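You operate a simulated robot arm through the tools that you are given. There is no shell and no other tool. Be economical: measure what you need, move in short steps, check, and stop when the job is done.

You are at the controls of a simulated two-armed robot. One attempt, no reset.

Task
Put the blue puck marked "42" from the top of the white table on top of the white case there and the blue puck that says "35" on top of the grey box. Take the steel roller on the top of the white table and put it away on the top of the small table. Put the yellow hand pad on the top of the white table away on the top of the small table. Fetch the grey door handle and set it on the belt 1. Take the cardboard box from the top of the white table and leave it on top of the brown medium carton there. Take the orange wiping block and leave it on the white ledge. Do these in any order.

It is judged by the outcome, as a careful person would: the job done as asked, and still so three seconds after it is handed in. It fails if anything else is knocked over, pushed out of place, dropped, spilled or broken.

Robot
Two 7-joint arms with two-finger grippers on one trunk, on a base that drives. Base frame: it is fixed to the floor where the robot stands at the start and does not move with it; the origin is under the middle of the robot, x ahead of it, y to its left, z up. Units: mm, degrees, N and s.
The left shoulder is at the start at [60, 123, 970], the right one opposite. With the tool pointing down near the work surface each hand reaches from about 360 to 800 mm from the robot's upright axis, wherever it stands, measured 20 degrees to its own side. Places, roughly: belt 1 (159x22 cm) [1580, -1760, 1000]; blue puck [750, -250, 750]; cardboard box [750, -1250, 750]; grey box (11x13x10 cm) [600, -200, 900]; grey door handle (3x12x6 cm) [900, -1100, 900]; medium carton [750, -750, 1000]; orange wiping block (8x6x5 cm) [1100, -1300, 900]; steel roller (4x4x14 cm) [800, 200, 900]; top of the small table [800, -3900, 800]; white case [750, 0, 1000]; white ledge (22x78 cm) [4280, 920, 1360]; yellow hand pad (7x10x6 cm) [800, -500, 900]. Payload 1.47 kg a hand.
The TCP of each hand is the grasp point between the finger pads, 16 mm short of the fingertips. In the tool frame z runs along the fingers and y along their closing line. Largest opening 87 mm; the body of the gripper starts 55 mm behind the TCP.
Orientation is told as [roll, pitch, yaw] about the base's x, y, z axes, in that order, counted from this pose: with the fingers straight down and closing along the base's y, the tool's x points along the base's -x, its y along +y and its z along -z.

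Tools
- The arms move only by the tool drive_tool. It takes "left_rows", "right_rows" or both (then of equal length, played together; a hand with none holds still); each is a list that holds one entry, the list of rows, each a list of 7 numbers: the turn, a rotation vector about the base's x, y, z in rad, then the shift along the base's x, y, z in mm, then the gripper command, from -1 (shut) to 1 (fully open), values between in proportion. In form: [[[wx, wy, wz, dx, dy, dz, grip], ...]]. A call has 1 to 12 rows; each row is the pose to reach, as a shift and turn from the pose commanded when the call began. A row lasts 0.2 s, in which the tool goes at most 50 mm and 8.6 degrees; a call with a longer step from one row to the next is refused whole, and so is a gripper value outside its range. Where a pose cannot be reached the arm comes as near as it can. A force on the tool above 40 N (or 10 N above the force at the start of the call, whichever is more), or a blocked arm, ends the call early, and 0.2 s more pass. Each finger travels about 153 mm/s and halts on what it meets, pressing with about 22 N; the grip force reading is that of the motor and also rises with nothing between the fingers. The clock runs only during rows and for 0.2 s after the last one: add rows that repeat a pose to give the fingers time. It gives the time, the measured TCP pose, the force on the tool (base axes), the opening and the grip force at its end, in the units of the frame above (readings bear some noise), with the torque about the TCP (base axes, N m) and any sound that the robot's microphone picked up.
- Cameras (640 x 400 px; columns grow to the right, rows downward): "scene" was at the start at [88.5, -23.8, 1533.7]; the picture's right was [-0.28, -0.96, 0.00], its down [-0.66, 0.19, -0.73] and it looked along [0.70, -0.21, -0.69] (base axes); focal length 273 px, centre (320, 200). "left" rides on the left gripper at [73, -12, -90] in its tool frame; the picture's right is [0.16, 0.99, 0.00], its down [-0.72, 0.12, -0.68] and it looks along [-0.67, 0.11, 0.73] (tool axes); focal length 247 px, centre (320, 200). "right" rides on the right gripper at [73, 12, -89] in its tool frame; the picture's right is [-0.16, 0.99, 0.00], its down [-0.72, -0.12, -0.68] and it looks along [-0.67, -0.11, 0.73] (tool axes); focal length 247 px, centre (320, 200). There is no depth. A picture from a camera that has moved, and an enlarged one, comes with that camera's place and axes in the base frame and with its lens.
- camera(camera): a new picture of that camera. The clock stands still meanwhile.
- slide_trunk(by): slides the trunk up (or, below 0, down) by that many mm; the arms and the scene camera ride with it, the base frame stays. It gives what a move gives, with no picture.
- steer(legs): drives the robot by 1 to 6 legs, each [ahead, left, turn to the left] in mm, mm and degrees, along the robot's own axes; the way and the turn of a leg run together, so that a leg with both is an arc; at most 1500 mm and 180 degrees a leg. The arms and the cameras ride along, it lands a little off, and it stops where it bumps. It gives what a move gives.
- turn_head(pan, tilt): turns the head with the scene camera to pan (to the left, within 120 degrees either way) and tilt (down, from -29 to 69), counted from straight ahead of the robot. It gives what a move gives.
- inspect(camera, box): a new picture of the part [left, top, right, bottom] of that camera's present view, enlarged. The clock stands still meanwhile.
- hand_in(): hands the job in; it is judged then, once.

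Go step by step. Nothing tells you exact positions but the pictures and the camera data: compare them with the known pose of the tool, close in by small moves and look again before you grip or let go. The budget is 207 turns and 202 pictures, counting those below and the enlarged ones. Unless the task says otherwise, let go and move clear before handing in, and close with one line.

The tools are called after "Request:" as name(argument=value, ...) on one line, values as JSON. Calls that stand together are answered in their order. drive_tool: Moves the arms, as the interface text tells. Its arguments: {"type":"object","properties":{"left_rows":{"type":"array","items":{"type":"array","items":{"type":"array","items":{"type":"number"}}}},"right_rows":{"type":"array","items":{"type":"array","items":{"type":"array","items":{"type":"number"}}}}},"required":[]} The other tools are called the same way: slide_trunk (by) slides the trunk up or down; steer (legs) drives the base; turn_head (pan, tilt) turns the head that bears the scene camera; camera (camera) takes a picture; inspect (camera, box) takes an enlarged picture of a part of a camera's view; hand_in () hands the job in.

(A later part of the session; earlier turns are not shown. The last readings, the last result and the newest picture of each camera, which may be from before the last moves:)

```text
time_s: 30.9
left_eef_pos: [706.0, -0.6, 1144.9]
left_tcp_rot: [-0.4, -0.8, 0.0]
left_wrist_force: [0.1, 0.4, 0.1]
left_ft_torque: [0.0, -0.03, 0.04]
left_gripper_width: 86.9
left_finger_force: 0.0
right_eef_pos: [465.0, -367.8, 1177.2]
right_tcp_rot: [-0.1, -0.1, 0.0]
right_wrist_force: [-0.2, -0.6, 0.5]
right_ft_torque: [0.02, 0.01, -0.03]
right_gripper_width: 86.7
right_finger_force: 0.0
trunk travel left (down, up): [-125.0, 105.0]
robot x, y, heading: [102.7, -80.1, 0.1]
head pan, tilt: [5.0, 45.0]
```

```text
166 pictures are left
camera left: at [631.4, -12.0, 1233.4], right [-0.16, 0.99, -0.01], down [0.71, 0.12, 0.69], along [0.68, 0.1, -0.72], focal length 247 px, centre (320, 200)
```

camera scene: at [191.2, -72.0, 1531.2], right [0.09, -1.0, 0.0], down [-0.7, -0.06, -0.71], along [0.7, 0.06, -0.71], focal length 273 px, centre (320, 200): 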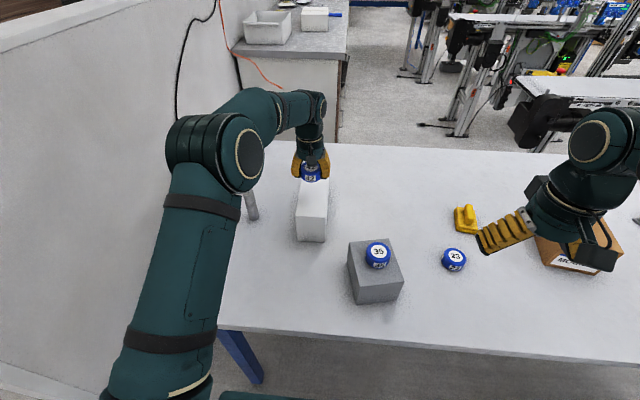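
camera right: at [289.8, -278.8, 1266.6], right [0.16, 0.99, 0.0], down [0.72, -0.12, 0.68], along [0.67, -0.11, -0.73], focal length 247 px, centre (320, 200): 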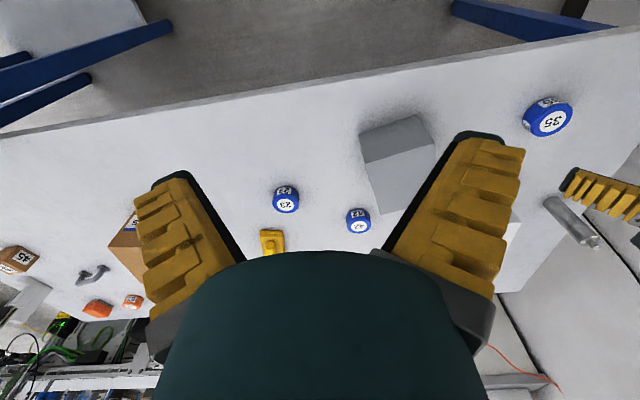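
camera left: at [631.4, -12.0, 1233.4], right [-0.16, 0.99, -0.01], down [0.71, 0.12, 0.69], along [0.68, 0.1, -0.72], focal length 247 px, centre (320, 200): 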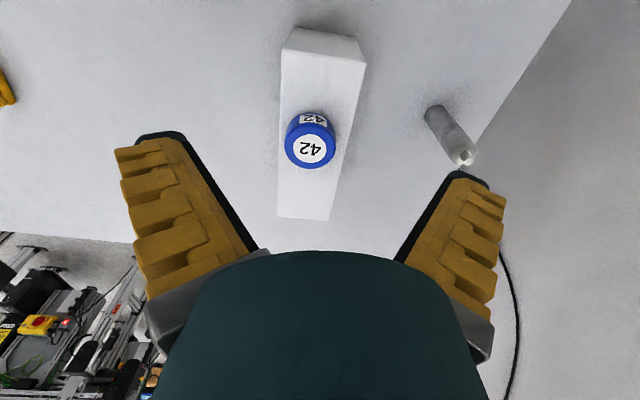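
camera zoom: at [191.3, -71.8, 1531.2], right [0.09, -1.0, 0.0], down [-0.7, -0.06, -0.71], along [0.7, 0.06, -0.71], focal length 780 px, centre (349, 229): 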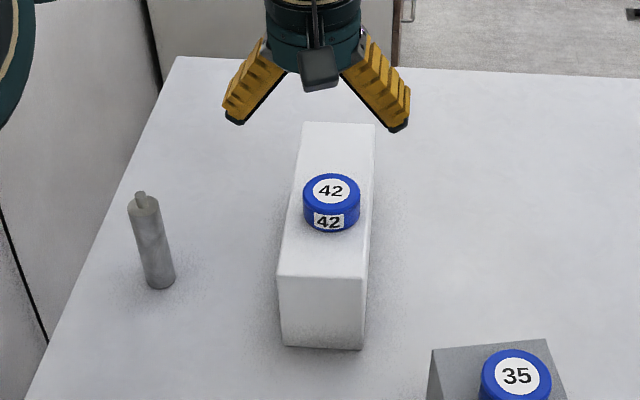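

Puck 42 sits on the case. Next is the cardboard box, so I'll drive right along the table and look.

Request:
steer(legs=[[0, -350, 0]])

Request:
turn_head(pan=-50, tilt=50)

Request:
camera(camera="scene")

Request:
camera(camera="right")

```text
time_s: 34.6
left_eef_pos: [706.5, -353.2, 1145.5]
left_tcp_rot: [-0.4, -0.8, 0.0]
left_wrist_force: [0.6, 0.0, 0.1]
left_ft_torque: [0.0, 0.0, -0.03]
left_gripper_width: 87.0
left_finger_force: 0.0
right_eef_pos: [465.3, -720.8, 1176.0]
right_tcp_rot: [-0.1, -0.2, 0.0]
right_wrist_force: [-0.1, 0.5, -0.4]
right_ft_torque: [0.02, -0.01, 0.02]
right_gripper_width: 87.0
right_finger_force: 0.1
trunk travel left (down, up): [-125.0, 105.0]
robot x, y, heading: [101.5, -431.3, -0.0]
head pan, tilt: [5.0, 45.0]
```

```text
time_s: 35.8
left_eef_pos: [706.0, -352.4, 1146.0]
left_tcp_rot: [-0.2, -0.9, 0.1]
left_wrist_force: [0.2, -0.2, -0.6]
left_ft_torque: [-0.01, 0.01, -0.01]
left_gripper_width: 86.9
left_finger_force: 0.1
right_eef_pos: [465.0, -720.5, 1177.5]
right_tcp_rot: [-0.1, -0.2, 0.0]
right_wrist_force: [0.1, 0.5, 0.0]
right_ft_torque: [-0.02, 0.03, -0.02]
right_gripper_width: 87.0
right_finger_force: 0.1
trunk travel left (down, up): [-125.0, 105.0]
robot x, y, heading: [99.5, -433.0, 0.1]
head pan, tilt: [-50.0, 50.0]
```

```text
165 pictures are left
camera scene: at [160.1, -490.3, 1524.4], right [-0.76, -0.64, 0.0], down [-0.49, 0.59, -0.64], along [0.41, -0.49, -0.77], focal length 273 px, centre (320, 200)
```

scene: 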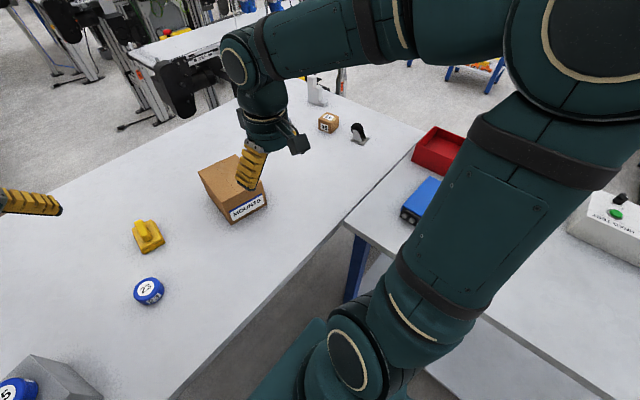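

```text
164 pictures are left
camera right: at [392.1, -709.5, 1266.2], right [0.16, 0.99, 0.0], down [0.72, -0.11, 0.68], along [0.67, -0.11, -0.73], focal length 247 px, centre (320, 200)
```

right: 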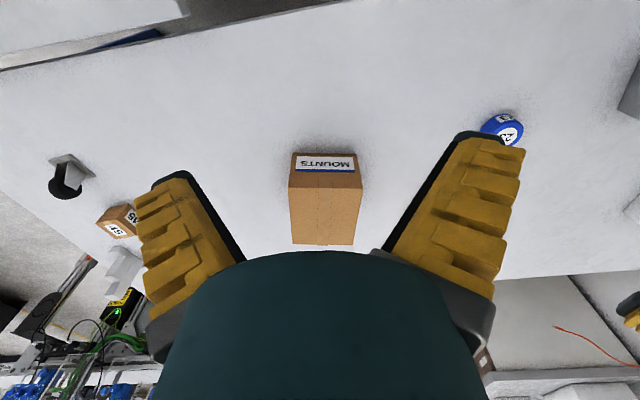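

The carton top is at about (752, -758, 933). I'll zoom in on the cardboard box and its neighbours.

Request:
inspect(camera="scene", box=[280, 60, 440, 160])

Request:
inspect(camera="right", box=[20, 130, 180, 270])

```text
4.00 times, centred on (360, 110) of scene
camera zoom: at [160.1, -490.3, 1524.4], right [-0.76, -0.64, 0.0], down [-0.49, 0.59, -0.64], along [0.41, -0.49, -0.77], focal length 1093 px, centre (160, 560)
```

zoom: 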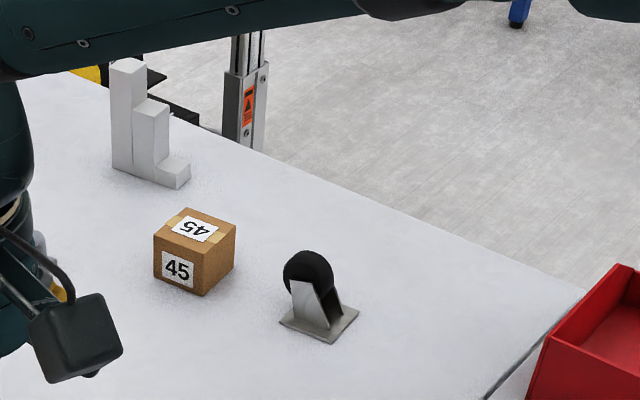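

```text
2.86 times, centred on (100, 200) of right
camera zoom: at [392.1, -709.5, 1266.2], right [0.16, 0.99, 0.0], down [0.72, -0.11, 0.68], along [0.67, -0.11, -0.73], focal length 706 px, centre (949, 200)
```

zoom: 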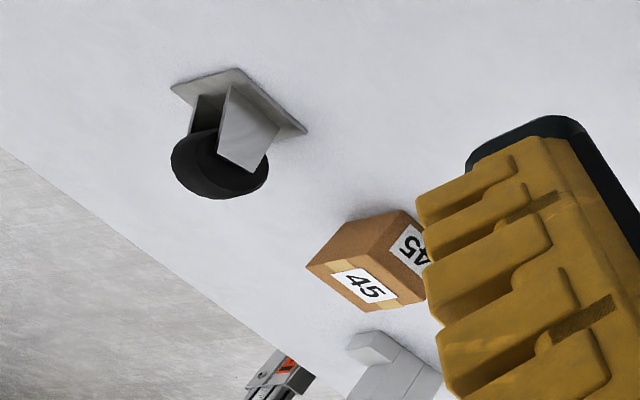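

The box (65×62×48 mm) is at about (763, -1270), so the carton and box need me in the corner. I'll move in a bit and check clearances below.

Request:
steer(legs=[[0, -70, 0]])

Request:
turn_head(pan=-105, tilt=69)

Request:
camera(camera="scene")

Request:
turn_head(pan=-30, tilt=69)

Request:
camera(camera="scene")

```text
time_s: 37.1
left_eef_pos: [704.7, -424.3, 1144.6]
left_tcp_rot: [-0.3, -0.8, 0.1]
left_wrist_force: [-0.2, -1.3, -0.1]
left_ft_torque: [0.03, -0.01, 0.01]
left_gripper_width: 87.2
left_finger_force: 0.0
right_eef_pos: [466.2, -793.0, 1176.7]
right_tcp_rot: [0.1, -0.1, -0.1]
right_wrist_force: [-0.4, 0.0, -0.3]
right_ft_torque: [0.05, 0.01, 0.0]
right_gripper_width: 87.0
right_finger_force: 0.1
trunk travel left (down, up): [-125.0, 105.0]
robot x, y, heading: [101.1, -502.3, -0.2]
head pan, tilt: [-50.0, 50.0]
```

```text
time_s: 38.4
left_eef_pos: [707.0, -424.3, 1145.3]
left_tcp_rot: [-0.4, -0.8, 0.0]
left_wrist_force: [0.6, 1.1, 0.2]
left_ft_torque: [-0.03, 0.03, -0.01]
left_gripper_width: 87.2
left_finger_force: 0.1
right_eef_pos: [464.6, -791.0, 1177.7]
right_tcp_rot: [0.0, -0.1, 0.1]
right_wrist_force: [-0.3, -0.2, 0.2]
right_ft_torque: [0.01, 0.03, 0.02]
right_gripper_width: 87.0
right_finger_force: 0.2
trunk travel left (down, up): [-125.0, 105.0]
robot x, y, heading: [98.9, -502.3, -0.2]
head pan, tilt: [-105.0, 68.8]
```

```text
161 pictures are left
camera scene: at [96.2, -556.2, 1502.4], right [-0.97, 0.26, 0.0], down [0.24, 0.9, -0.36], along [-0.09, -0.35, -0.93], focal length 273 px, centre (320, 200)
```

scene: 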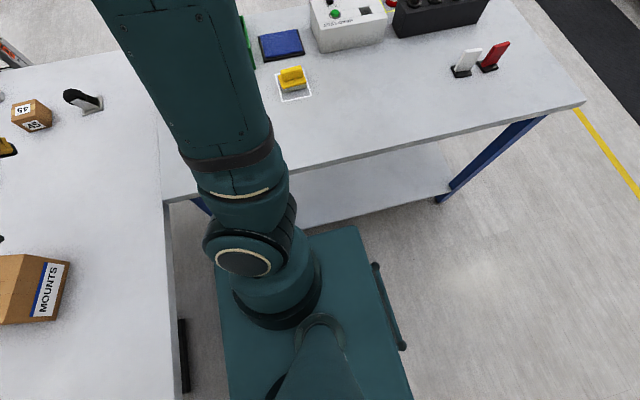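

```text
time_s: 39.9
left_eef_pos: [706.8, -423.7, 1145.1]
left_tcp_rot: [-0.4, -0.7, 0.0]
left_wrist_force: [1.5, 0.1, 0.2]
left_ft_torque: [0.03, 0.02, 0.01]
left_gripper_width: 87.1
left_finger_force: 0.0
right_eef_pos: [465.7, -792.2, 1176.7]
right_tcp_rot: [-0.1, -0.1, 0.0]
right_wrist_force: [1.2, 0.5, -1.1]
right_ft_torque: [0.01, -0.01, -0.04]
right_gripper_width: 87.0
right_finger_force: 0.0
trunk travel left (down, up): [-125.0, 105.0]
robot x, y, heading: [103.6, -501.7, 0.1]
head pan, tilt: [-30.0, 68.8]
```

```text
160 pictures are left
camera scene: at [159.0, -530.1, 1502.4], right [-0.5, -0.87, 0.0], down [-0.81, 0.47, -0.36], along [0.31, -0.18, -0.93], focal length 273 px, centre (320, 200)
```

scene: 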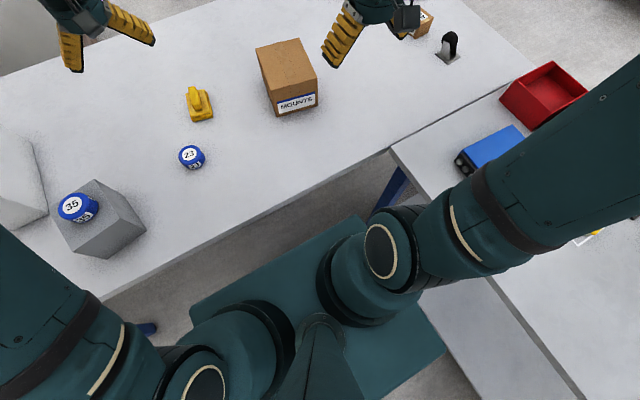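

The visible plate is the shoulder carriage, so there is room to go closer. I'll edge forward and right in the corner.

Request:
steer(legs=[[60, -80, 0]])

Request:
turn_head(pan=-55, tilt=45)

Request:
camera(camera="scene")

```text
time_s: 41.2
left_eef_pos: [765.6, -504.7, 1144.8]
left_tcp_rot: [-0.3, -0.8, 0.0]
left_wrist_force: [0.1, -0.6, -0.1]
left_ft_torque: [0.0, 0.03, 0.01]
left_gripper_width: 87.0
left_finger_force: 0.0
right_eef_pos: [525.1, -872.5, 1176.2]
right_tcp_rot: [0.1, 0.0, 0.0]
right_wrist_force: [-0.3, -0.1, 0.0]
right_ft_torque: [0.02, 0.02, 0.01]
right_gripper_width: 87.2
right_finger_force: 0.1
trunk travel left (down, up): [-125.0, 105.0]
robot x, y, heading: [163.1, -586.2, 0.1]
head pan, tilt: [-30.0, 68.8]
```

```text
time_s: 42.1
left_eef_pos: [766.0, -504.6, 1144.6]
left_tcp_rot: [-0.2, -0.9, 0.0]
left_wrist_force: [0.3, 0.7, 0.5]
left_ft_torque: [0.02, 0.0, -0.04]
left_gripper_width: 86.8
left_finger_force: 0.1
right_eef_pos: [525.1, -872.3, 1177.4]
right_tcp_rot: [-0.1, -0.1, 0.1]
right_wrist_force: [0.1, -0.2, -0.5]
right_ft_torque: [-0.03, -0.01, -0.01]
right_gripper_width: 87.0
right_finger_force: 0.0
trunk travel left (down, up): [-125.0, 105.0]
robot x, y, heading: [164.4, -584.2, -0.1]
head pan, tilt: [-55.0, 45.0]
```

```text
159 pictures are left
camera scene: at [217.2, -650.2, 1531.2], right [-0.82, -0.57, 0.0], down [-0.41, 0.58, -0.71], along [0.41, -0.58, -0.71], focal length 273 px, centre (320, 200)
```

scene: 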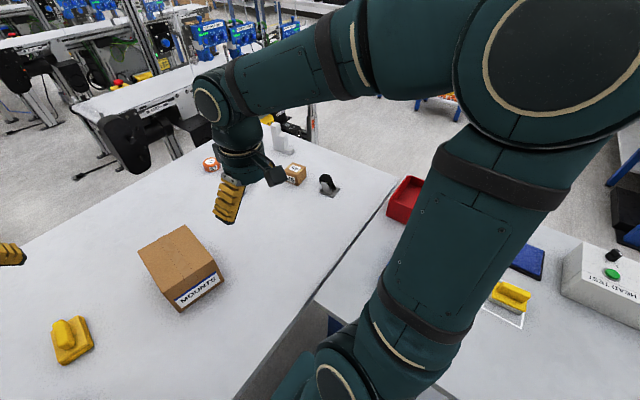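

Now I'll bring the right hand over the box with a modest outward tilt of the tool.

Request:
drive_tool(right_rows=[[[0, -0.05, 0, 17, -40, -10, 1], [0, -0.1, 0, 35, -80, -20, 1], [0, -0.15, 0, 52, -120, -30, 1], [0, -0.2, 0, 70, -160, -45, 1], [0, -0.25, 0, 87, -200, -60, 1], [0, -0.3, 0, 105, -240, -80, 1], [0, -0.35, 0, 122, -280, -100, 1], [0, -0.4, 0, 140, -320, -120, 1], [0, -0.45, 0, 157, -360, -140, 1], [0, -0.5, 0, 175, -398, -155, 1], [0, -0.5, 0, 175, -398, -155, 1]]])

Request:
camera(camera="scene")

Request:
camera(camera="right")

```text
time_s: 44.5
left_eef_pos: [765.9, -504.6, 1145.7]
left_tcp_rot: [-0.4, -0.9, -0.1]
left_wrist_force: [-0.8, 1.1, -0.6]
left_ft_torque: [0.01, 0.01, -0.04]
left_gripper_width: 86.9
left_finger_force: 0.0
right_eef_pos: [699.4, -1269.4, 1021.1]
right_tcp_rot: [-0.1, -28.8, 0.0]
right_wrist_force: [-0.2, 0.1, 0.4]
right_ft_torque: [0.01, 0.0, -0.02]
right_gripper_width: 87.1
right_finger_force: 0.0
trunk travel left (down, up): [-125.0, 105.0]
robot x, y, heading: [162.4, -581.3, -0.2]
head pan, tilt: [-55.0, 45.0]
```

```text
158 pictures are left
camera scene: at [216.4, -649.2, 1531.4], right [-0.82, -0.57, 0.0], down [-0.41, 0.58, -0.71], along [0.41, -0.58, -0.71], focal length 273 px, centre (320, 200)
```

scene: 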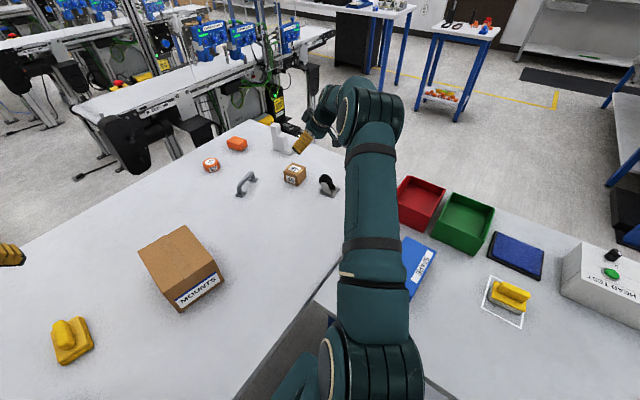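

```text
157 pictures are left
camera right: at [592.5, -1259.6, 1064.1], right [0.14, 0.99, 0.07], down [0.31, -0.11, 0.94], along [0.94, -0.11, -0.32], focal length 247 px, centre (320, 200)
```

right: 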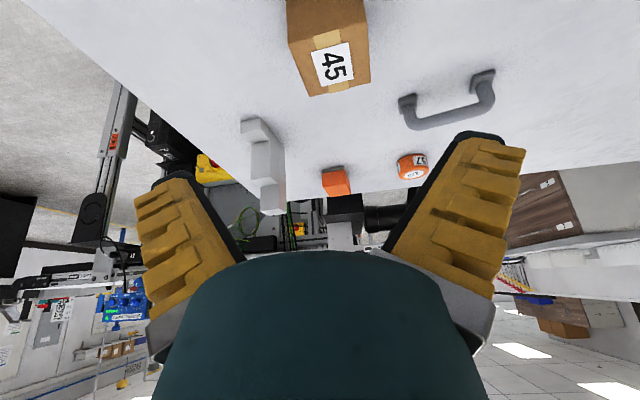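

The reach works. I'll zoom in on the hand view for the exact box position.

Request:
inspect(camera="right", box=[240, 0, 440, 125])

Request:
inspect(camera="scene", box=[190, 100, 390, 220])

```text
3.20 times, centred on (340, 62) of right
camera zoom: at [592.5, -1259.6, 1064.1], right [0.14, 0.99, 0.07], down [0.31, -0.11, 0.94], along [0.94, -0.11, -0.32], focal length 790 px, centre (256, 640)
```

zoom: 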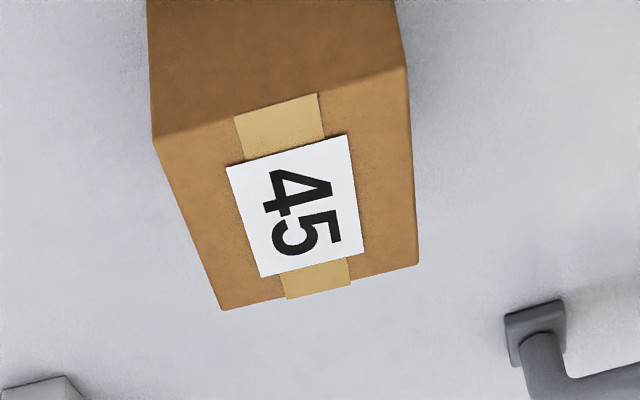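

```text
3.20 times, centred on (290, 160) of scene
camera zoom: at [216.4, -649.2, 1531.4], right [-0.82, -0.57, 0.0], down [-0.41, 0.58, -0.71], along [0.41, -0.58, -0.71], focal length 874 px, centre (416, 328)
```

zoom: 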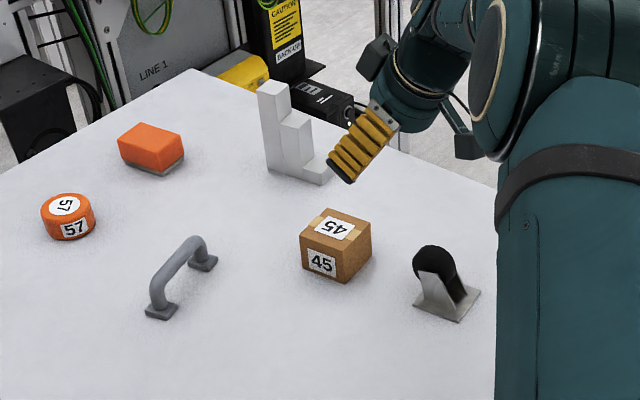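

The box is centred at about (770, -1262), turned roughly 6°. I'll move down along the tool axis and check before straddling it.

Request:
drive_tool(right_rows=[[[0, 0, 0.05, 17, 3, -40, 1], [0, 0, 0.1, 35, 7, -80, 1], [0, 0, 0.1, 53, 7, -118, 1], [0, 0, 0.1, 53, 7, -118, 1]]])

Request:
camera(camera="right")

Request:
inspect(camera="scene", box=[190, 100, 390, 220])

```text
time_s: 45.5
left_eef_pos: [765.7, -504.5, 1143.6]
left_tcp_rot: [-0.4, -0.8, -0.1]
left_wrist_force: [0.2, 0.1, 0.7]
left_ft_torque: [0.0, 0.0, -0.01]
left_gripper_width: 86.8
left_finger_force: 0.0
right_eef_pos: [753.7, -1262.4, 902.5]
right_tcp_rot: [-0.1, -28.7, 5.8]
right_wrist_force: [-1.1, -0.5, 0.6]
right_ft_torque: [-0.02, -0.02, -0.01]
right_gripper_width: 87.0
right_finger_force: 0.1
trunk travel left (down, up): [-125.0, 105.0]
robot x, y, heading: [161.6, -586.9, 0.1]
head pan, tilt: [-55.0, 45.0]
```

```text
154 pictures are left
camera right: at [645.6, -1263.7, 946.0], right [0.04, 1.0, 0.07], down [0.32, -0.08, 0.94], along [0.95, -0.01, -0.32], focal length 247 px, centre (320, 200)
```

right: 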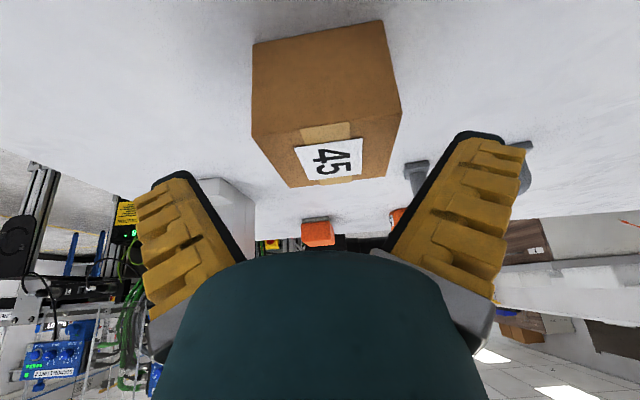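

```text
3.20 times, centred on (290, 160) of scene
camera zoom: at [216.3, -649.7, 1531.4], right [-0.82, -0.57, 0.0], down [-0.41, 0.58, -0.71], along [0.41, -0.58, -0.71], focal length 874 px, centre (416, 328)
```

zoom: 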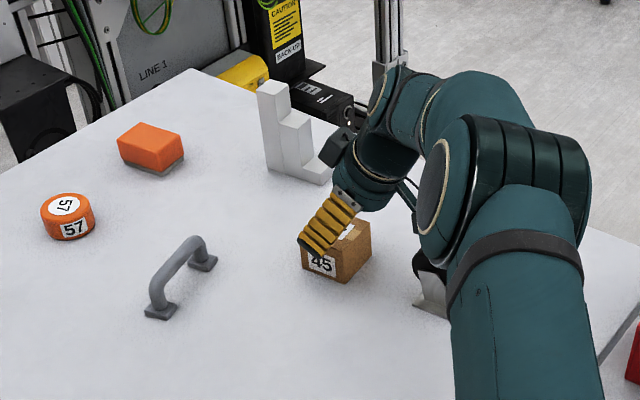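

The box sits about 5 mm to the +y side and its top is nearer 880. I'll correct, descend around it and close.

Request:
drive_tool(right_rows=[[[0, 0, 0, 6, 5, -15, 1], [0, 0, 0, 11, 5, -30, 1], [0, 0, 0, 16, 5, -44, 1], [0, 0, 0, 16, 5, -44, 1]]])

Request:
camera(camera="right")

Request:
inspect(camera="scene", box=[190, 100, 390, 220])

```text
time_s: 46.5
left_eef_pos: [764.4, -504.5, 1145.9]
left_tcp_rot: [-0.4, -0.9, 0.0]
left_wrist_force: [0.6, 0.4, 0.5]
left_ft_torque: [0.01, -0.02, 0.0]
left_gripper_width: 87.0
left_finger_force: 0.1
right_eef_pos: [770.8, -1257.8, 861.4]
right_tcp_rot: [-0.3, -28.9, 5.8]
right_wrist_force: [3.5, 0.1, 13.5]
right_ft_torque: [-0.03, 1.27, 0.15]
right_gripper_width: 88.0
right_finger_force: 0.0
trunk travel left (down, up): [-125.0, 105.0]
robot x, y, heading: [163.8, -585.2, -0.0]
head pan, tilt: [-55.0, 45.0]
```

```text
152 pictures are left
camera right: at [662.4, -1257.7, 904.8], right [0.04, 1.0, 0.07], down [0.31, -0.08, 0.95], along [0.95, -0.01, -0.32], focal length 247 px, centre (320, 200)
```

right: 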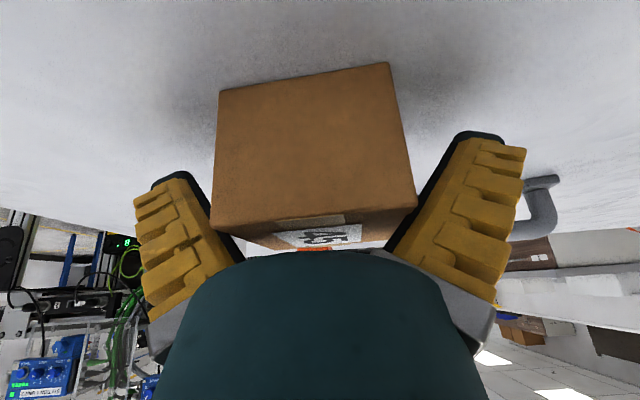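

```text
3.20 times, centred on (290, 160) of scene
camera zoom: at [216.3, -648.9, 1531.5], right [-0.82, -0.57, 0.0], down [-0.41, 0.58, -0.71], along [0.41, -0.58, -0.71], focal length 874 px, centre (416, 328)
```

zoom: 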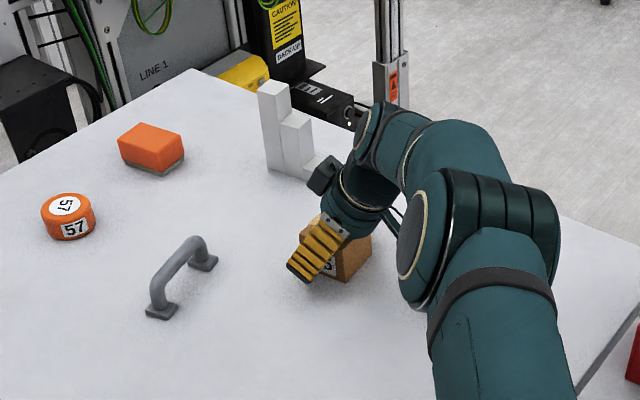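

There is a 13 N upward force about 94 mm behind the TCP, probably the hand touching the caster. I'll back off and look.

Request:
drive_tool(right_rows=[[[0, 0, 0, -6, 0, 15, 1], [0, 0, 0, -16, 0, 44, 1], [0, 0, 0, -25, 0, 85, 1], [0, 0, 0, -35, 0, 130, 1], [0, 0, 0, -35, 0, 170, 1], [0, 0, 0, -35, 0, 170, 1]]])

Request:
inspect(camera="scene", box=[190, 100, 390, 220])

Request:
camera(camera="right")

```text
time_s: 47.9
left_eef_pos: [766.1, -505.0, 1144.8]
left_tcp_rot: [-0.3, -0.7, -0.1]
left_wrist_force: [0.5, -1.4, 0.1]
left_ft_torque: [-0.03, 0.01, -0.01]
left_gripper_width: 87.2
left_finger_force: 0.0
right_eef_pos: [733.8, -1259.0, 1030.2]
right_tcp_rot: [0.0, -28.7, 5.7]
right_wrist_force: [0.1, -0.1, -0.5]
right_ft_torque: [-0.02, -0.01, 0.01]
right_gripper_width: 87.2
right_finger_force: 0.1
trunk travel left (down, up): [-125.0, 105.0]
robot x, y, heading: [161.2, -588.3, 0.1]
head pan, tilt: [-55.0, 45.0]
```

```text
3.20 times, centred on (290, 160) of scene
camera zoom: at [217.3, -650.5, 1531.2], right [-0.82, -0.57, 0.0], down [-0.41, 0.58, -0.71], along [0.41, -0.58, -0.71], focal length 874 px, centre (416, 328)
```

zoom: 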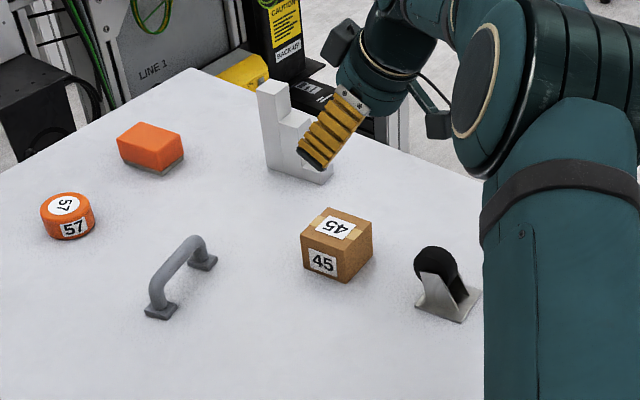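

```text
149 pictures are left
camera right: at [625.7, -1258.3, 1073.9], right [0.04, 1.0, 0.08], down [0.32, -0.08, 0.94], along [0.95, -0.01, -0.32], focal length 247 px, centre (320, 200)
```

right: 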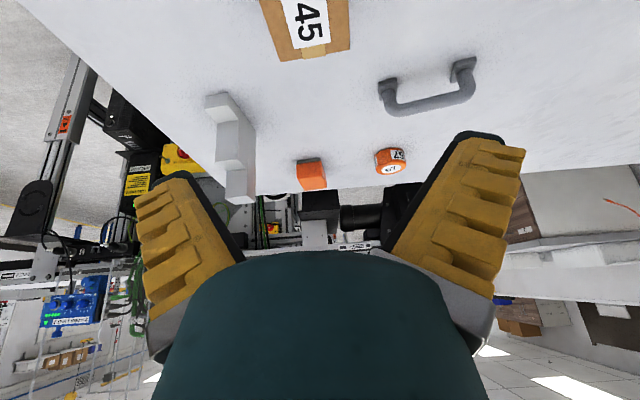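

The caster hasn't moved. I'll instead yaw the hand 90° so its camera faces back over free table, tilting toward -y.

Request:
drive_tool(right_rows=[[[0, 0, -0.143, 3, 9, 0, 1], [0, 0, -0.286, 6, 18, 0, 1], [0, 0, -0.429, 10, 27, 0, 1], [0, 0, -0.571, 13, 36, 0, 1], [0, 0, -0.714, 16, 45, 0, 1], [0, 0, -0.857, 20, 54, 0, 1], [0, 0, -1.0, 23, 63, 0, 1], [0, 0, -1.143, 26, 72, 0, 1], [0, 0, -1.286, 30, 81, 0, 1], [0, 0, -1.429, 33, 90, 0, 1], [0, 0, -1.571, 36, 94, 0, 1], [0, 0, -1.571, 36, 94, 0, 1]]])

Request:
camera(camera="right")

Request:
camera(camera="scene")

```text
time_s: 50.5
left_eef_pos: [764.9, -504.5, 1144.9]
left_tcp_rot: [-0.3, -0.9, 0.0]
left_wrist_force: [0.8, -0.6, 0.4]
left_ft_torque: [-0.03, -0.04, 0.01]
left_gripper_width: 87.0
left_finger_force: 0.0
right_eef_pos: [770.0, -1164.2, 1029.4]
right_tcp_rot: [-0.1, -28.7, -84.4]
right_wrist_force: [0.8, 0.0, -0.2]
right_ft_torque: [-0.02, -0.02, 0.02]
right_gripper_width: 86.9
right_finger_force: 0.1
trunk travel left (down, up): [-125.0, 105.0]
robot x, y, heading: [161.5, -581.0, 0.1]
head pan, tilt: [-55.0, 45.0]
```

```text
148 pictures are left
camera right: at [770.6, -1058.1, 1073.6], right [1.0, -0.04, 0.07], down [-0.08, -0.32, 0.94], along [-0.02, -0.95, -0.32], focal length 247 px, centre (320, 200)
```

right: 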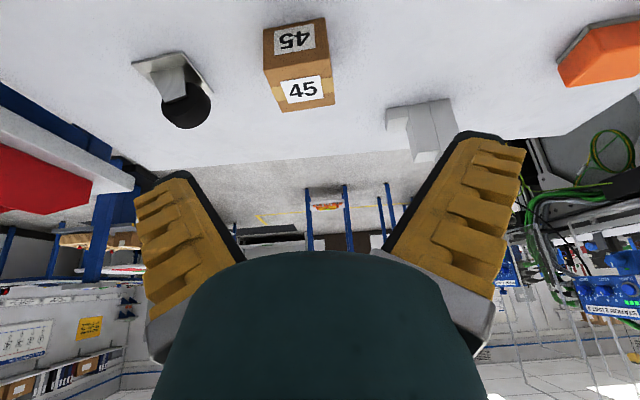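

```text
147 pictures are left
camera scene: at [216.7, -650.2, 1531.3], right [-0.82, -0.57, 0.0], down [-0.41, 0.58, -0.71], along [0.41, -0.58, -0.71], focal length 273 px, centre (320, 200)
```

scene: 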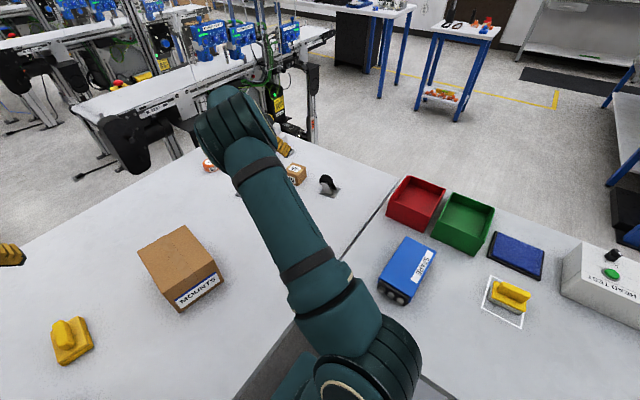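

The reach is good and the area around the box is clear. I'll descend most of the way and check alignment.

Request:
drive_tool(right_rows=[[[0, 0, 0, -2, -22, -40, 1], [0, 0, 0, -4, -44, -80, 1], [0, 0, 0, -4, -66, -115, 1], [0, 0, 0, -4, -66, -115, 1]]])

Request:
camera(camera="right")

```text
time_s: 51.5
left_eef_pos: [765.9, -503.0, 1144.7]
left_tcp_rot: [-0.4, -0.9, 0.0]
left_wrist_force: [-1.7, 1.1, 0.6]
left_ft_torque: [0.0, 0.03, -0.02]
left_gripper_width: 87.1
left_finger_force: 0.0
right_eef_pos: [765.6, -1231.8, 913.6]
right_tcp_rot: [0.0, -28.8, -84.3]
right_wrist_force: [0.6, 0.5, 0.3]
right_ft_torque: [0.0, 0.01, 0.0]
right_gripper_width: 87.0
right_finger_force: 0.0
trunk travel left (down, up): [-125.0, 105.0]
robot x, y, heading: [164.9, -582.1, 0.1]
head pan, tilt: [-55.0, 45.0]
```

```text
146 pictures are left
camera right: at [766.8, -1124.9, 958.1], right [1.0, -0.04, 0.08], down [-0.08, -0.32, 0.94], along [-0.01, -0.95, -0.32], focal length 247 px, centre (320, 200)
```

right: 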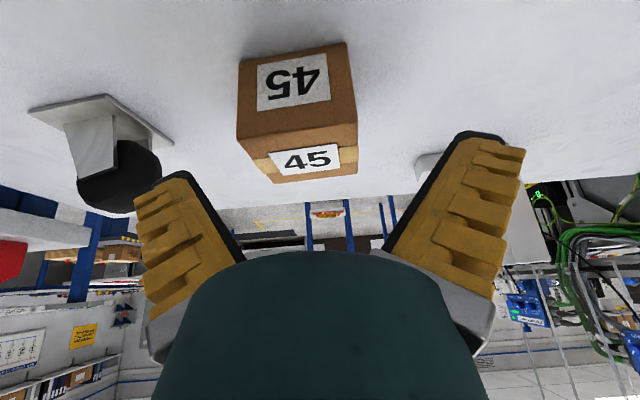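

The box is about 8 mm to the -x side of my line, so I'll correct and straddle it.

Request:
drive_tool(right_rows=[[[0, 0, 0, -8, 0, 0, 1], [0, 0, 0, -8, -12, -18, 1], [0, 0, 0, -7, -24, -36, 1], [0, 0, 0, -6, -35, -53, 1], [0, 0, 0, -6, -35, -53, 1]]])

Request:
camera(camera="right")

```text
time_s: 52.7
left_eef_pos: [765.5, -505.5, 1144.2]
left_tcp_rot: [-0.4, -0.8, 0.0]
left_wrist_force: [0.2, -0.8, 0.1]
left_ft_torque: [-0.03, 0.0, -0.04]
left_gripper_width: 86.9
left_finger_force: 0.1
right_eef_pos: [760.3, -1266.4, 862.6]
right_tcp_rot: [0.0, -28.7, -84.4]
right_wrist_force: [0.3, 0.9, 0.2]
right_ft_torque: [0.0, -0.02, 0.03]
right_gripper_width: 87.2
right_finger_force: 0.0
trunk travel left (down, up): [-125.0, 105.0]
robot x, y, heading: [165.9, -582.5, -0.2]
head pan, tilt: [-55.0, 45.0]
```

```text
145 pictures are left
camera right: at [760.6, -1159.8, 906.2], right [1.0, -0.04, 0.08], down [-0.08, -0.32, 0.94], along [-0.01, -0.95, -0.32], focal length 247 px, centre (320, 200)
```

right: 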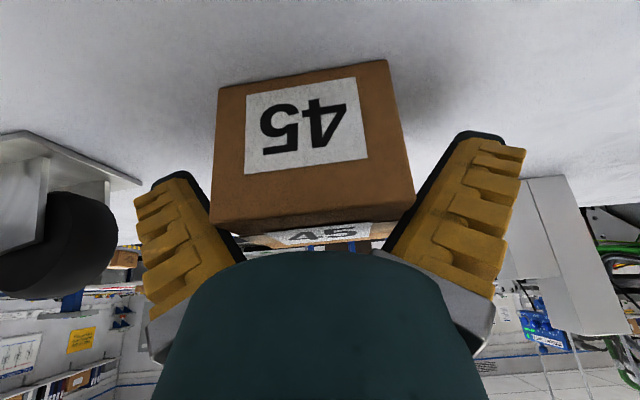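

The box is well straddled with no contact force, so I'll close and lift.

Request:
drive_tool(right_rows=[[[0, 0, 0, 0, 0, 0, 0.4], [0, 0, 0, 0, 0, 0, -0.2], [0, 0, 0, 0, 0, 0, -0.5], [0, 0, 0, 0, 0, 0, -0.5], [0, 0, 0, 0, 0, 30, -0.5], [0, 0, 0, 0, 0, 70, -0.5], [0, 0, 0, 0, 0, 115, -0.5], [0, 0, 0, 0, 0, 160, -0.5], [0, 0, 0, 0, 10, 180, -0.5], [0, 0, 0, 0, 10, 180, -0.5]]])

Request:
camera(camera="right")

Request:
camera(camera="scene")

```text
time_s: 54.9
left_eef_pos: [767.0, -505.9, 1144.1]
left_tcp_rot: [-0.4, -0.9, 0.1]
left_wrist_force: [0.1, -0.9, 0.5]
left_ft_torque: [0.02, -0.01, 0.01]
left_gripper_width: 87.1
left_finger_force: 0.1
right_eef_pos: [759.9, -1255.9, 1040.6]
right_tcp_rot: [-0.1, -28.7, -84.3]
right_wrist_force: [1.0, 0.4, -0.4]
right_ft_torque: [-0.01, 0.01, 0.0]
right_gripper_width: 70.0
right_finger_force: 21.6
trunk travel left (down, up): [-125.0, 105.0]
robot x, y, heading: [163.0, -583.3, 0.1]
head pan, tilt: [-55.0, 45.0]
```

```text
144 pictures are left
camera right: at [760.3, -1149.6, 1084.6], right [1.0, -0.04, 0.07], down [-0.08, -0.32, 0.94], along [-0.01, -0.95, -0.32], focal length 247 px, centre (320, 200)
```

right: 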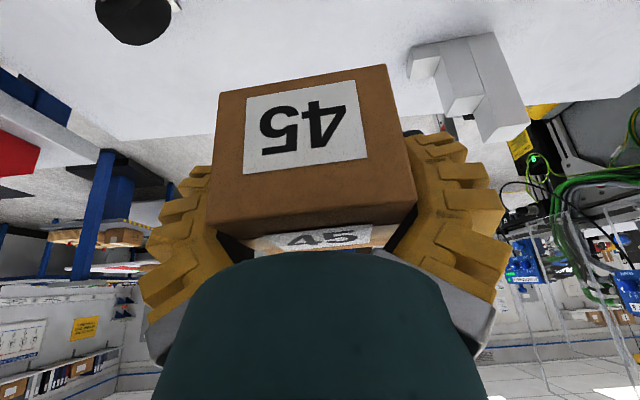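

```text
143 pictures are left
camera scene: at [217.3, -650.7, 1531.2], right [-0.82, -0.57, 0.0], down [-0.41, 0.58, -0.71], along [0.41, -0.58, -0.71], focal length 273 px, centre (320, 200)
```

scene: 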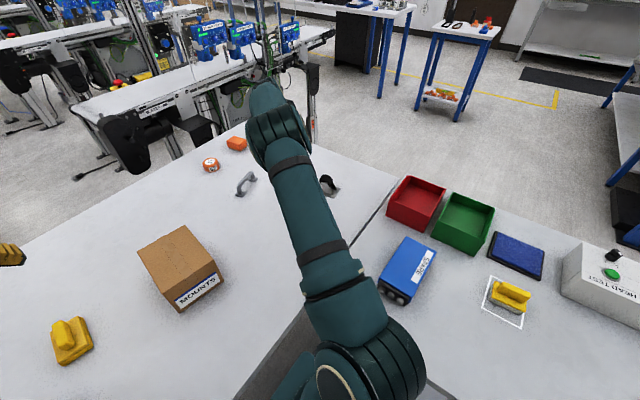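

The box is held at 70 mm. I'll move it over the carton while turning the hand back, and pull the left hand aside at the same time.

Request:
drive_tool(right_rows=[[[0, 0, 0.134, -1, 45, 5, -0.5], [0, 0, 0.268, -1, 90, 10, -0.5], [0, 0, 0.402, -2, 136, 15, -0.5], [0, 0, 0.536, -3, 181, 20, -0.5], [0, 0, 0.67, -4, 226, 20, -0.5], [0, 0, 0.804, -4, 272, 20, -0.5], [0, 0, 0.938, -5, 317, 20, -0.5], [0, 0, 1.072, -6, 362, 20, -0.5], [0, 0, 1.206, -7, 407, 20, -0.5], [0, 0, 1.34, -8, 452, 20, -0.5], [0, 0, 1.4, -8, 498, 20, -0.5], [0, 0, 1.4, -8, 498, 20, -0.5]]], left_rows=[[[0, 0, 0, -15, 10, 0, 1], [0, 0, 0, -30, 20, 0, 1], [0, 0, 0, -45, 30, 0, 1], [0, 0, 0, -60, 40, 0, 1], [0, 0, 0, -75, 50, 0, 1], [0, 0, 0, -90, 60, 0, 1], [0, 0, 0, -105, 70, 0, 1], [0, 0, 0, -120, 80, 0, 1], [0, 0, 0, -135, 90, 0, 1], [0, 0, 0, -150, 100, 0, 1], [0, 0, 0, -150, 100, 0, 1], [0, 0, 0, -150, 100, 0, 1]]])

Request:
camera(camera="scene")

Request:
camera(camera="left")

```text
time_s: 57.5
left_eef_pos: [616.9, -406.3, 1146.3]
left_tcp_rot: [-0.3, -0.9, -0.1]
left_wrist_force: [-0.3, -0.5, 0.1]
left_ft_torque: [0.0, -0.01, 0.03]
left_gripper_width: 87.0
left_finger_force: 0.1
right_eef_pos: [753.2, -755.5, 1060.7]
right_tcp_rot: [-0.1, -28.7, -4.1]
right_wrist_force: [-0.2, 0.2, 0.1]
right_ft_torque: [-0.02, -0.05, 0.0]
right_gripper_width: 69.8
right_finger_force: 21.8
trunk travel left (down, up): [-125.0, 105.0]
robot x, y, heading: [164.3, -585.2, -0.1]
head pan, tilt: [-55.0, 45.0]
```

```text
142 pictures are left
camera scene: at [216.7, -651.1, 1531.2], right [-0.82, -0.57, 0.0], down [-0.41, 0.58, -0.71], along [0.41, -0.58, -0.71], focal length 273 px, centre (320, 200)
```

scene: 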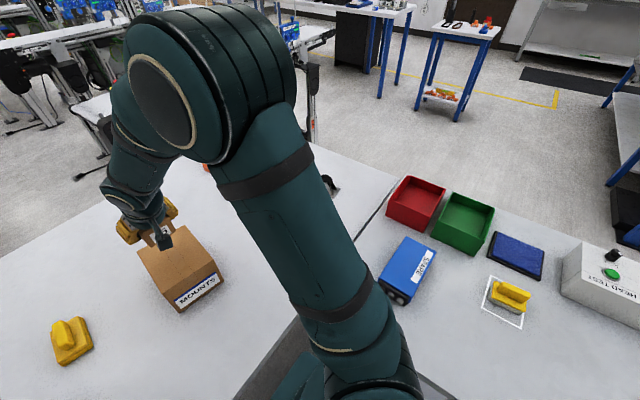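

```text
141 pictures are left
camera left: at [542.4, -417.8, 1234.5], right [-0.16, 0.99, -0.01], down [0.71, 0.12, 0.69], along [0.68, 0.1, -0.72], focal length 247 px, centre (320, 200)
```

left: 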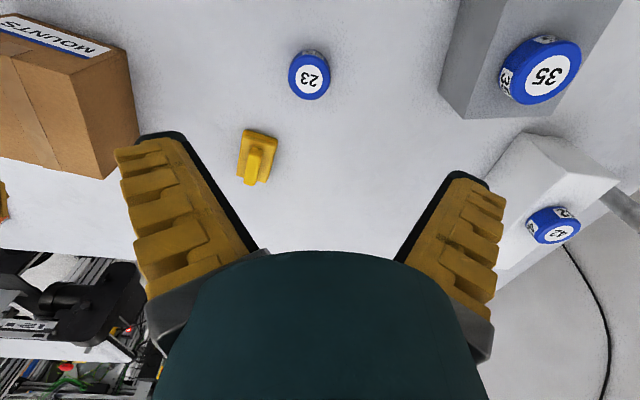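

I'll zoom in to verify the alignment over the carton.

Request:
inspect(camera="scene", box=[80, 170, 260, 330])

Request:
camera(camera="right")

```text
2.50 times, centred on (170, 250) of scene
camera zoom: at [216.7, -651.1, 1531.2], right [-0.82, -0.57, 0.0], down [-0.41, 0.58, -0.71], along [0.41, -0.58, -0.71], focal length 683 px, centre (695, 75)
```

zoom: 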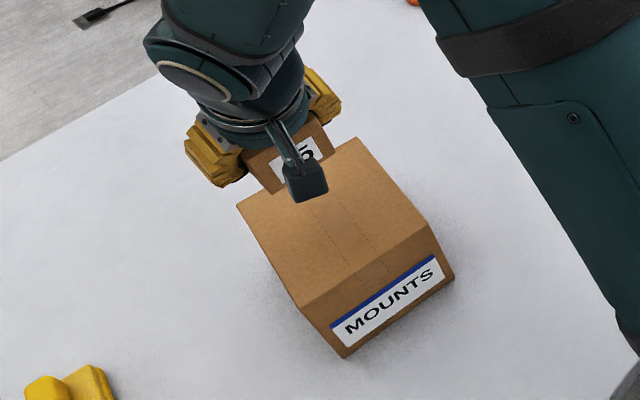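

```text
139 pictures are left
camera right: at [647.4, -737.2, 1104.8], right [0.21, 0.98, 0.08], down [0.3, -0.14, 0.94], along [0.93, -0.17, -0.32], focal length 247 px, centre (320, 200)
```

right: 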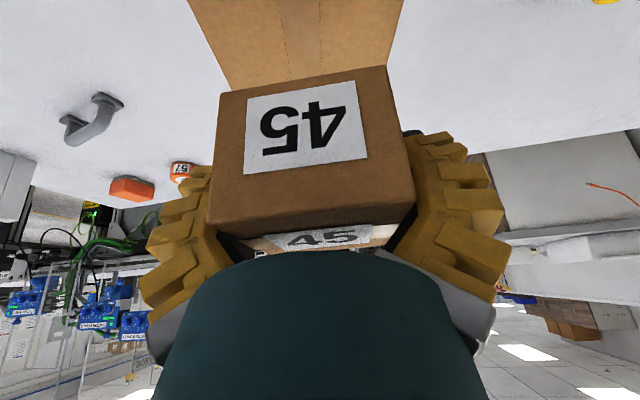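

The carton top centre is (750, -762), so the box is nearly centred. I'll lower until contact.

Request:
drive_tool(right_rows=[[[0, 0, 0, -4, -5, -40, -0.5], [0, 0, 0, -4, -5, -76, -0.5], [0, 0, 0, -4, -5, -80, -0.5], [0, 0, 0, -4, -5, -83, -0.5], [0, 0, 0, -4, -5, -86, -0.5], [0, 0, 0, -4, -5, -88, -0.5], [0, 0, 0, -4, -5, -90, -0.5]]])

Request:
inspect(camera="scene", box=[80, 170, 260, 330])

```text
time_s: 59.1
left_eef_pos: [616.7, -404.9, 1145.1]
left_tcp_rot: [-0.4, -0.9, 0.1]
left_wrist_force: [0.8, -0.3, 1.6]
left_ft_torque: [0.04, 0.0, -0.02]
left_gripper_width: 87.0
left_finger_force: 0.1
right_eef_pos: [749.1, -762.9, 973.5]
right_tcp_rot: [0.0, -28.9, -4.1]
right_wrist_force: [-1.5, -0.5, 5.7]
right_ft_torque: [0.2, 0.22, 0.05]
right_gripper_width: 69.7
right_finger_force: 22.8
trunk travel left (down, up): [-125.0, 105.0]
robot x, y, heading: [159.8, -580.7, 0.1]
head pan, tilt: [-55.0, 45.0]
```

```text
2.50 times, centred on (170, 250) of scene
camera zoom: at [216.5, -650.2, 1531.4], right [-0.82, -0.57, 0.0], down [-0.41, 0.58, -0.71], along [0.41, -0.58, -0.71], focal length 683 px, centre (695, 75)
```

zoom: 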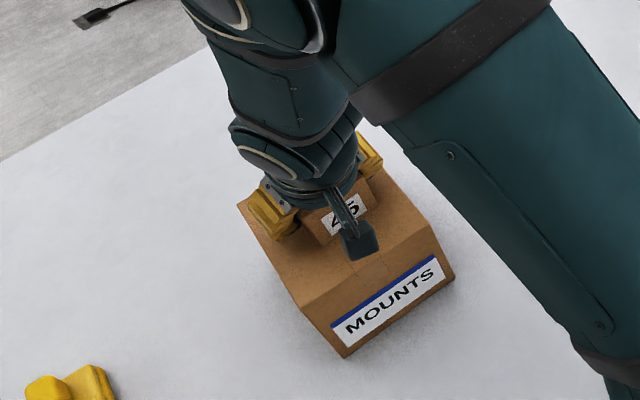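

Light contact at 6 N shows the box is down. I'll open, then retreat up along the tool axis.

Request:
drive_tool(right_rows=[[[0, 0, 0, 0, 0, 0, 0.1], [0, 0, 0, 0, 0, 0, 0.6], [0, 0, 0, 0, 0, 0, 1], [0, 0, 0, 0, 0, 0, 1], [0, 0, 0, -15, 0, 28, 1], [0, 0, 0, -33, 0, 62, 1], [0, 0, 0, -50, 0, 105, 1], [0, 0, 0, -60, 0, 150, 1], [0, 0, 0, -60, 0, 150, 1]]])

Request:
inspect(camera="scene", box=[80, 170, 260, 330])

Request:
camera(camera="right")

```text
time_s: 61.1
left_eef_pos: [615.8, -404.5, 1146.1]
left_tcp_rot: [-0.3, -0.9, 0.0]
left_wrist_force: [0.5, 0.8, -0.7]
left_ft_torque: [0.01, 0.02, 0.0]
left_gripper_width: 87.0
left_finger_force: 0.0
right_eef_pos: [689.3, -764.2, 1121.1]
right_tcp_rot: [-0.1, -28.7, -4.1]
right_wrist_force: [0.7, -0.4, -0.3]
right_ft_torque: [0.07, 0.01, 0.0]
right_gripper_width: 87.0
right_finger_force: 0.0
trunk travel left (down, up): [-125.0, 105.0]
robot x, y, heading: [162.5, -583.0, -0.1]
head pan, tilt: [-55.0, 45.0]
```

```text
2.50 times, centred on (170, 250) of scene
camera zoom: at [217.7, -649.9, 1531.2], right [-0.82, -0.57, 0.0], down [-0.41, 0.58, -0.71], along [0.41, -0.58, -0.71], focal length 683 px, centre (695, 75)
```

zoom: 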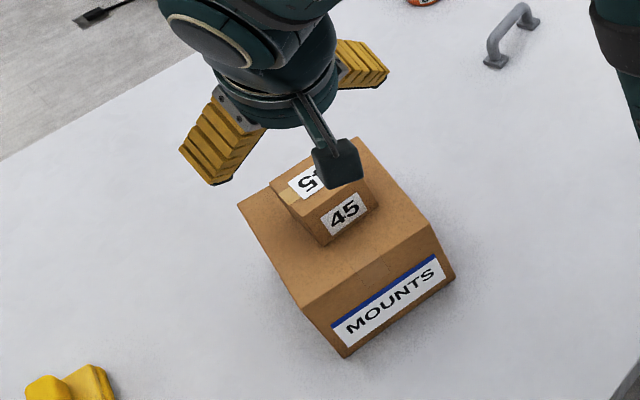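

```text
136 pictures are left
camera right: at [583.0, -744.6, 1164.8], right [0.21, 0.97, 0.07], down [0.3, -0.14, 0.94], along [0.93, -0.18, -0.32], focal length 247 px, centre (320, 200)
```

right: 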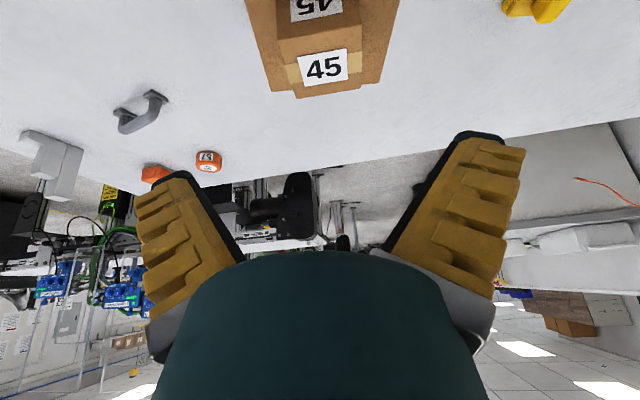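

The cardboard box sits on the carton. Next I'll level the right hand, then drive left to where both roller (left arm) and pad (right arm) are within reach.

Request:
drive_tool(right_rows=[[[0, 0.12, 0, -20, -15, 15, 1], [0, 0.24, 0, -40, -30, 30, 1], [0, 0.36, 0, -60, -45, 45, 1], [0, 0.48, 0.04, -80, -60, 55, 1], [0, 0.5, 0.07, -100, -75, 55, 1], [0, 0.5, 0.07, -100, -75, 55, 1]]])

Request:
steer(legs=[[0, 390, 0]])

Request:
turn_head(pan=0, tilt=45)

Request:
camera(camera="scene")

Request:
camera(camera="right")

Request:
camera(camera="left")

```text
time_s: 62.5
left_eef_pos: [617.7, -404.7, 1145.5]
left_tcp_rot: [-0.4, -0.8, -0.1]
left_wrist_force: [0.6, -0.1, 0.4]
left_ft_torque: [-0.01, -0.01, 0.01]
left_gripper_width: 87.1
left_finger_force: 0.0
right_eef_pos: [587.8, -836.6, 1176.4]
right_tcp_rot: [-1.1, 0.0, 0.3]
right_wrist_force: [-0.4, 0.6, -0.6]
right_ft_torque: [0.0, -0.01, 0.01]
right_gripper_width: 87.0
right_finger_force: 0.0
trunk travel left (down, up): [-125.0, 105.0]
robot x, y, heading: [161.3, -584.3, 0.1]
head pan, tilt: [-55.0, 45.0]
```

```text
time_s: 66.5
left_eef_pos: [616.9, -16.0, 1146.5]
left_tcp_rot: [-0.3, -0.8, 0.0]
left_wrist_force: [0.2, -0.7, 0.4]
left_ft_torque: [0.04, 0.01, -0.03]
left_gripper_width: 87.1
left_finger_force: 0.1
right_eef_pos: [588.1, -446.1, 1176.2]
right_tcp_rot: [-1.1, -0.1, 0.3]
right_wrist_force: [0.3, 0.4, 0.5]
right_ft_torque: [-0.02, 0.01, -0.01]
right_gripper_width: 86.9
right_finger_force: 0.1
trunk travel left (down, up): [-125.0, 105.0]
robot x, y, heading: [158.6, -194.3, 0.2]
head pan, tilt: [-55.0, 45.0]
```

```text
time_s: 67.7
left_eef_pos: [616.5, -16.8, 1145.1]
left_tcp_rot: [-0.3, -0.8, -0.1]
left_wrist_force: [0.2, -0.1, -0.2]
left_ft_torque: [-0.01, -0.01, 0.02]
left_gripper_width: 87.0
left_finger_force: 0.1
right_eef_pos: [587.4, -446.0, 1175.9]
right_tcp_rot: [-1.0, -0.1, 0.3]
right_wrist_force: [-0.1, 0.2, -0.1]
right_ft_torque: [0.0, 0.0, -0.02]
right_gripper_width: 86.7
right_finger_force: 0.1
trunk travel left (down, up): [-125.0, 105.0]
robot x, y, heading: [159.7, -193.3, 0.2]
head pan, tilt: [0.0, 45.0]
```

```text
135 pictures are left
camera scene: at [251.3, -194.2, 1531.3], right [0.0, -1.0, 0.0], down [-0.71, 0.0, -0.71], along [0.71, 0.0, -0.71], focal length 273 px, centre (320, 200)
```

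scene: 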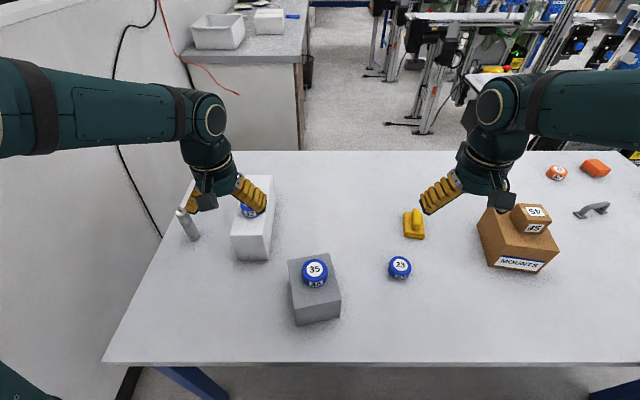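

```text
134 pictures are left
camera right: at [514.1, -434.5, 1265.5], right [0.15, 0.99, -0.02], down [0.72, -0.1, 0.68], along [0.67, -0.12, -0.73], focal length 247 px, centre (320, 200)
```

right: 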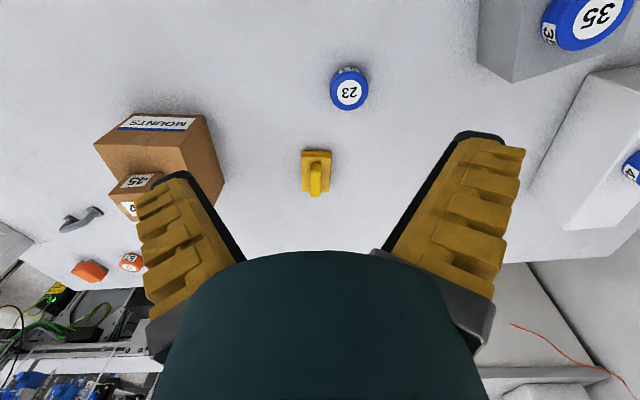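

```text
133 pictures are left
camera left: at [542.3, -27.5, 1234.3], right [-0.16, 0.99, -0.01], down [0.71, 0.12, 0.69], along [0.68, 0.1, -0.72], focal length 247 px, centre (320, 200)
```

left: 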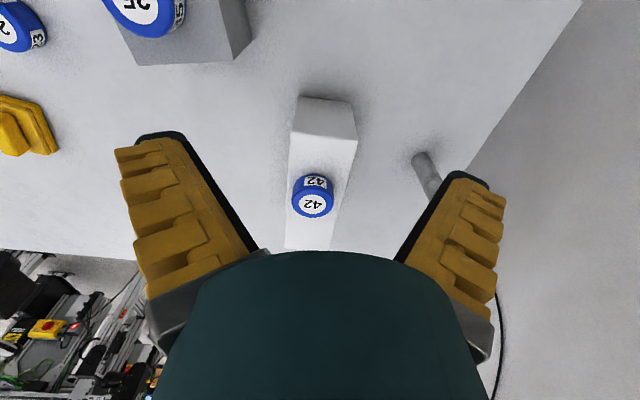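

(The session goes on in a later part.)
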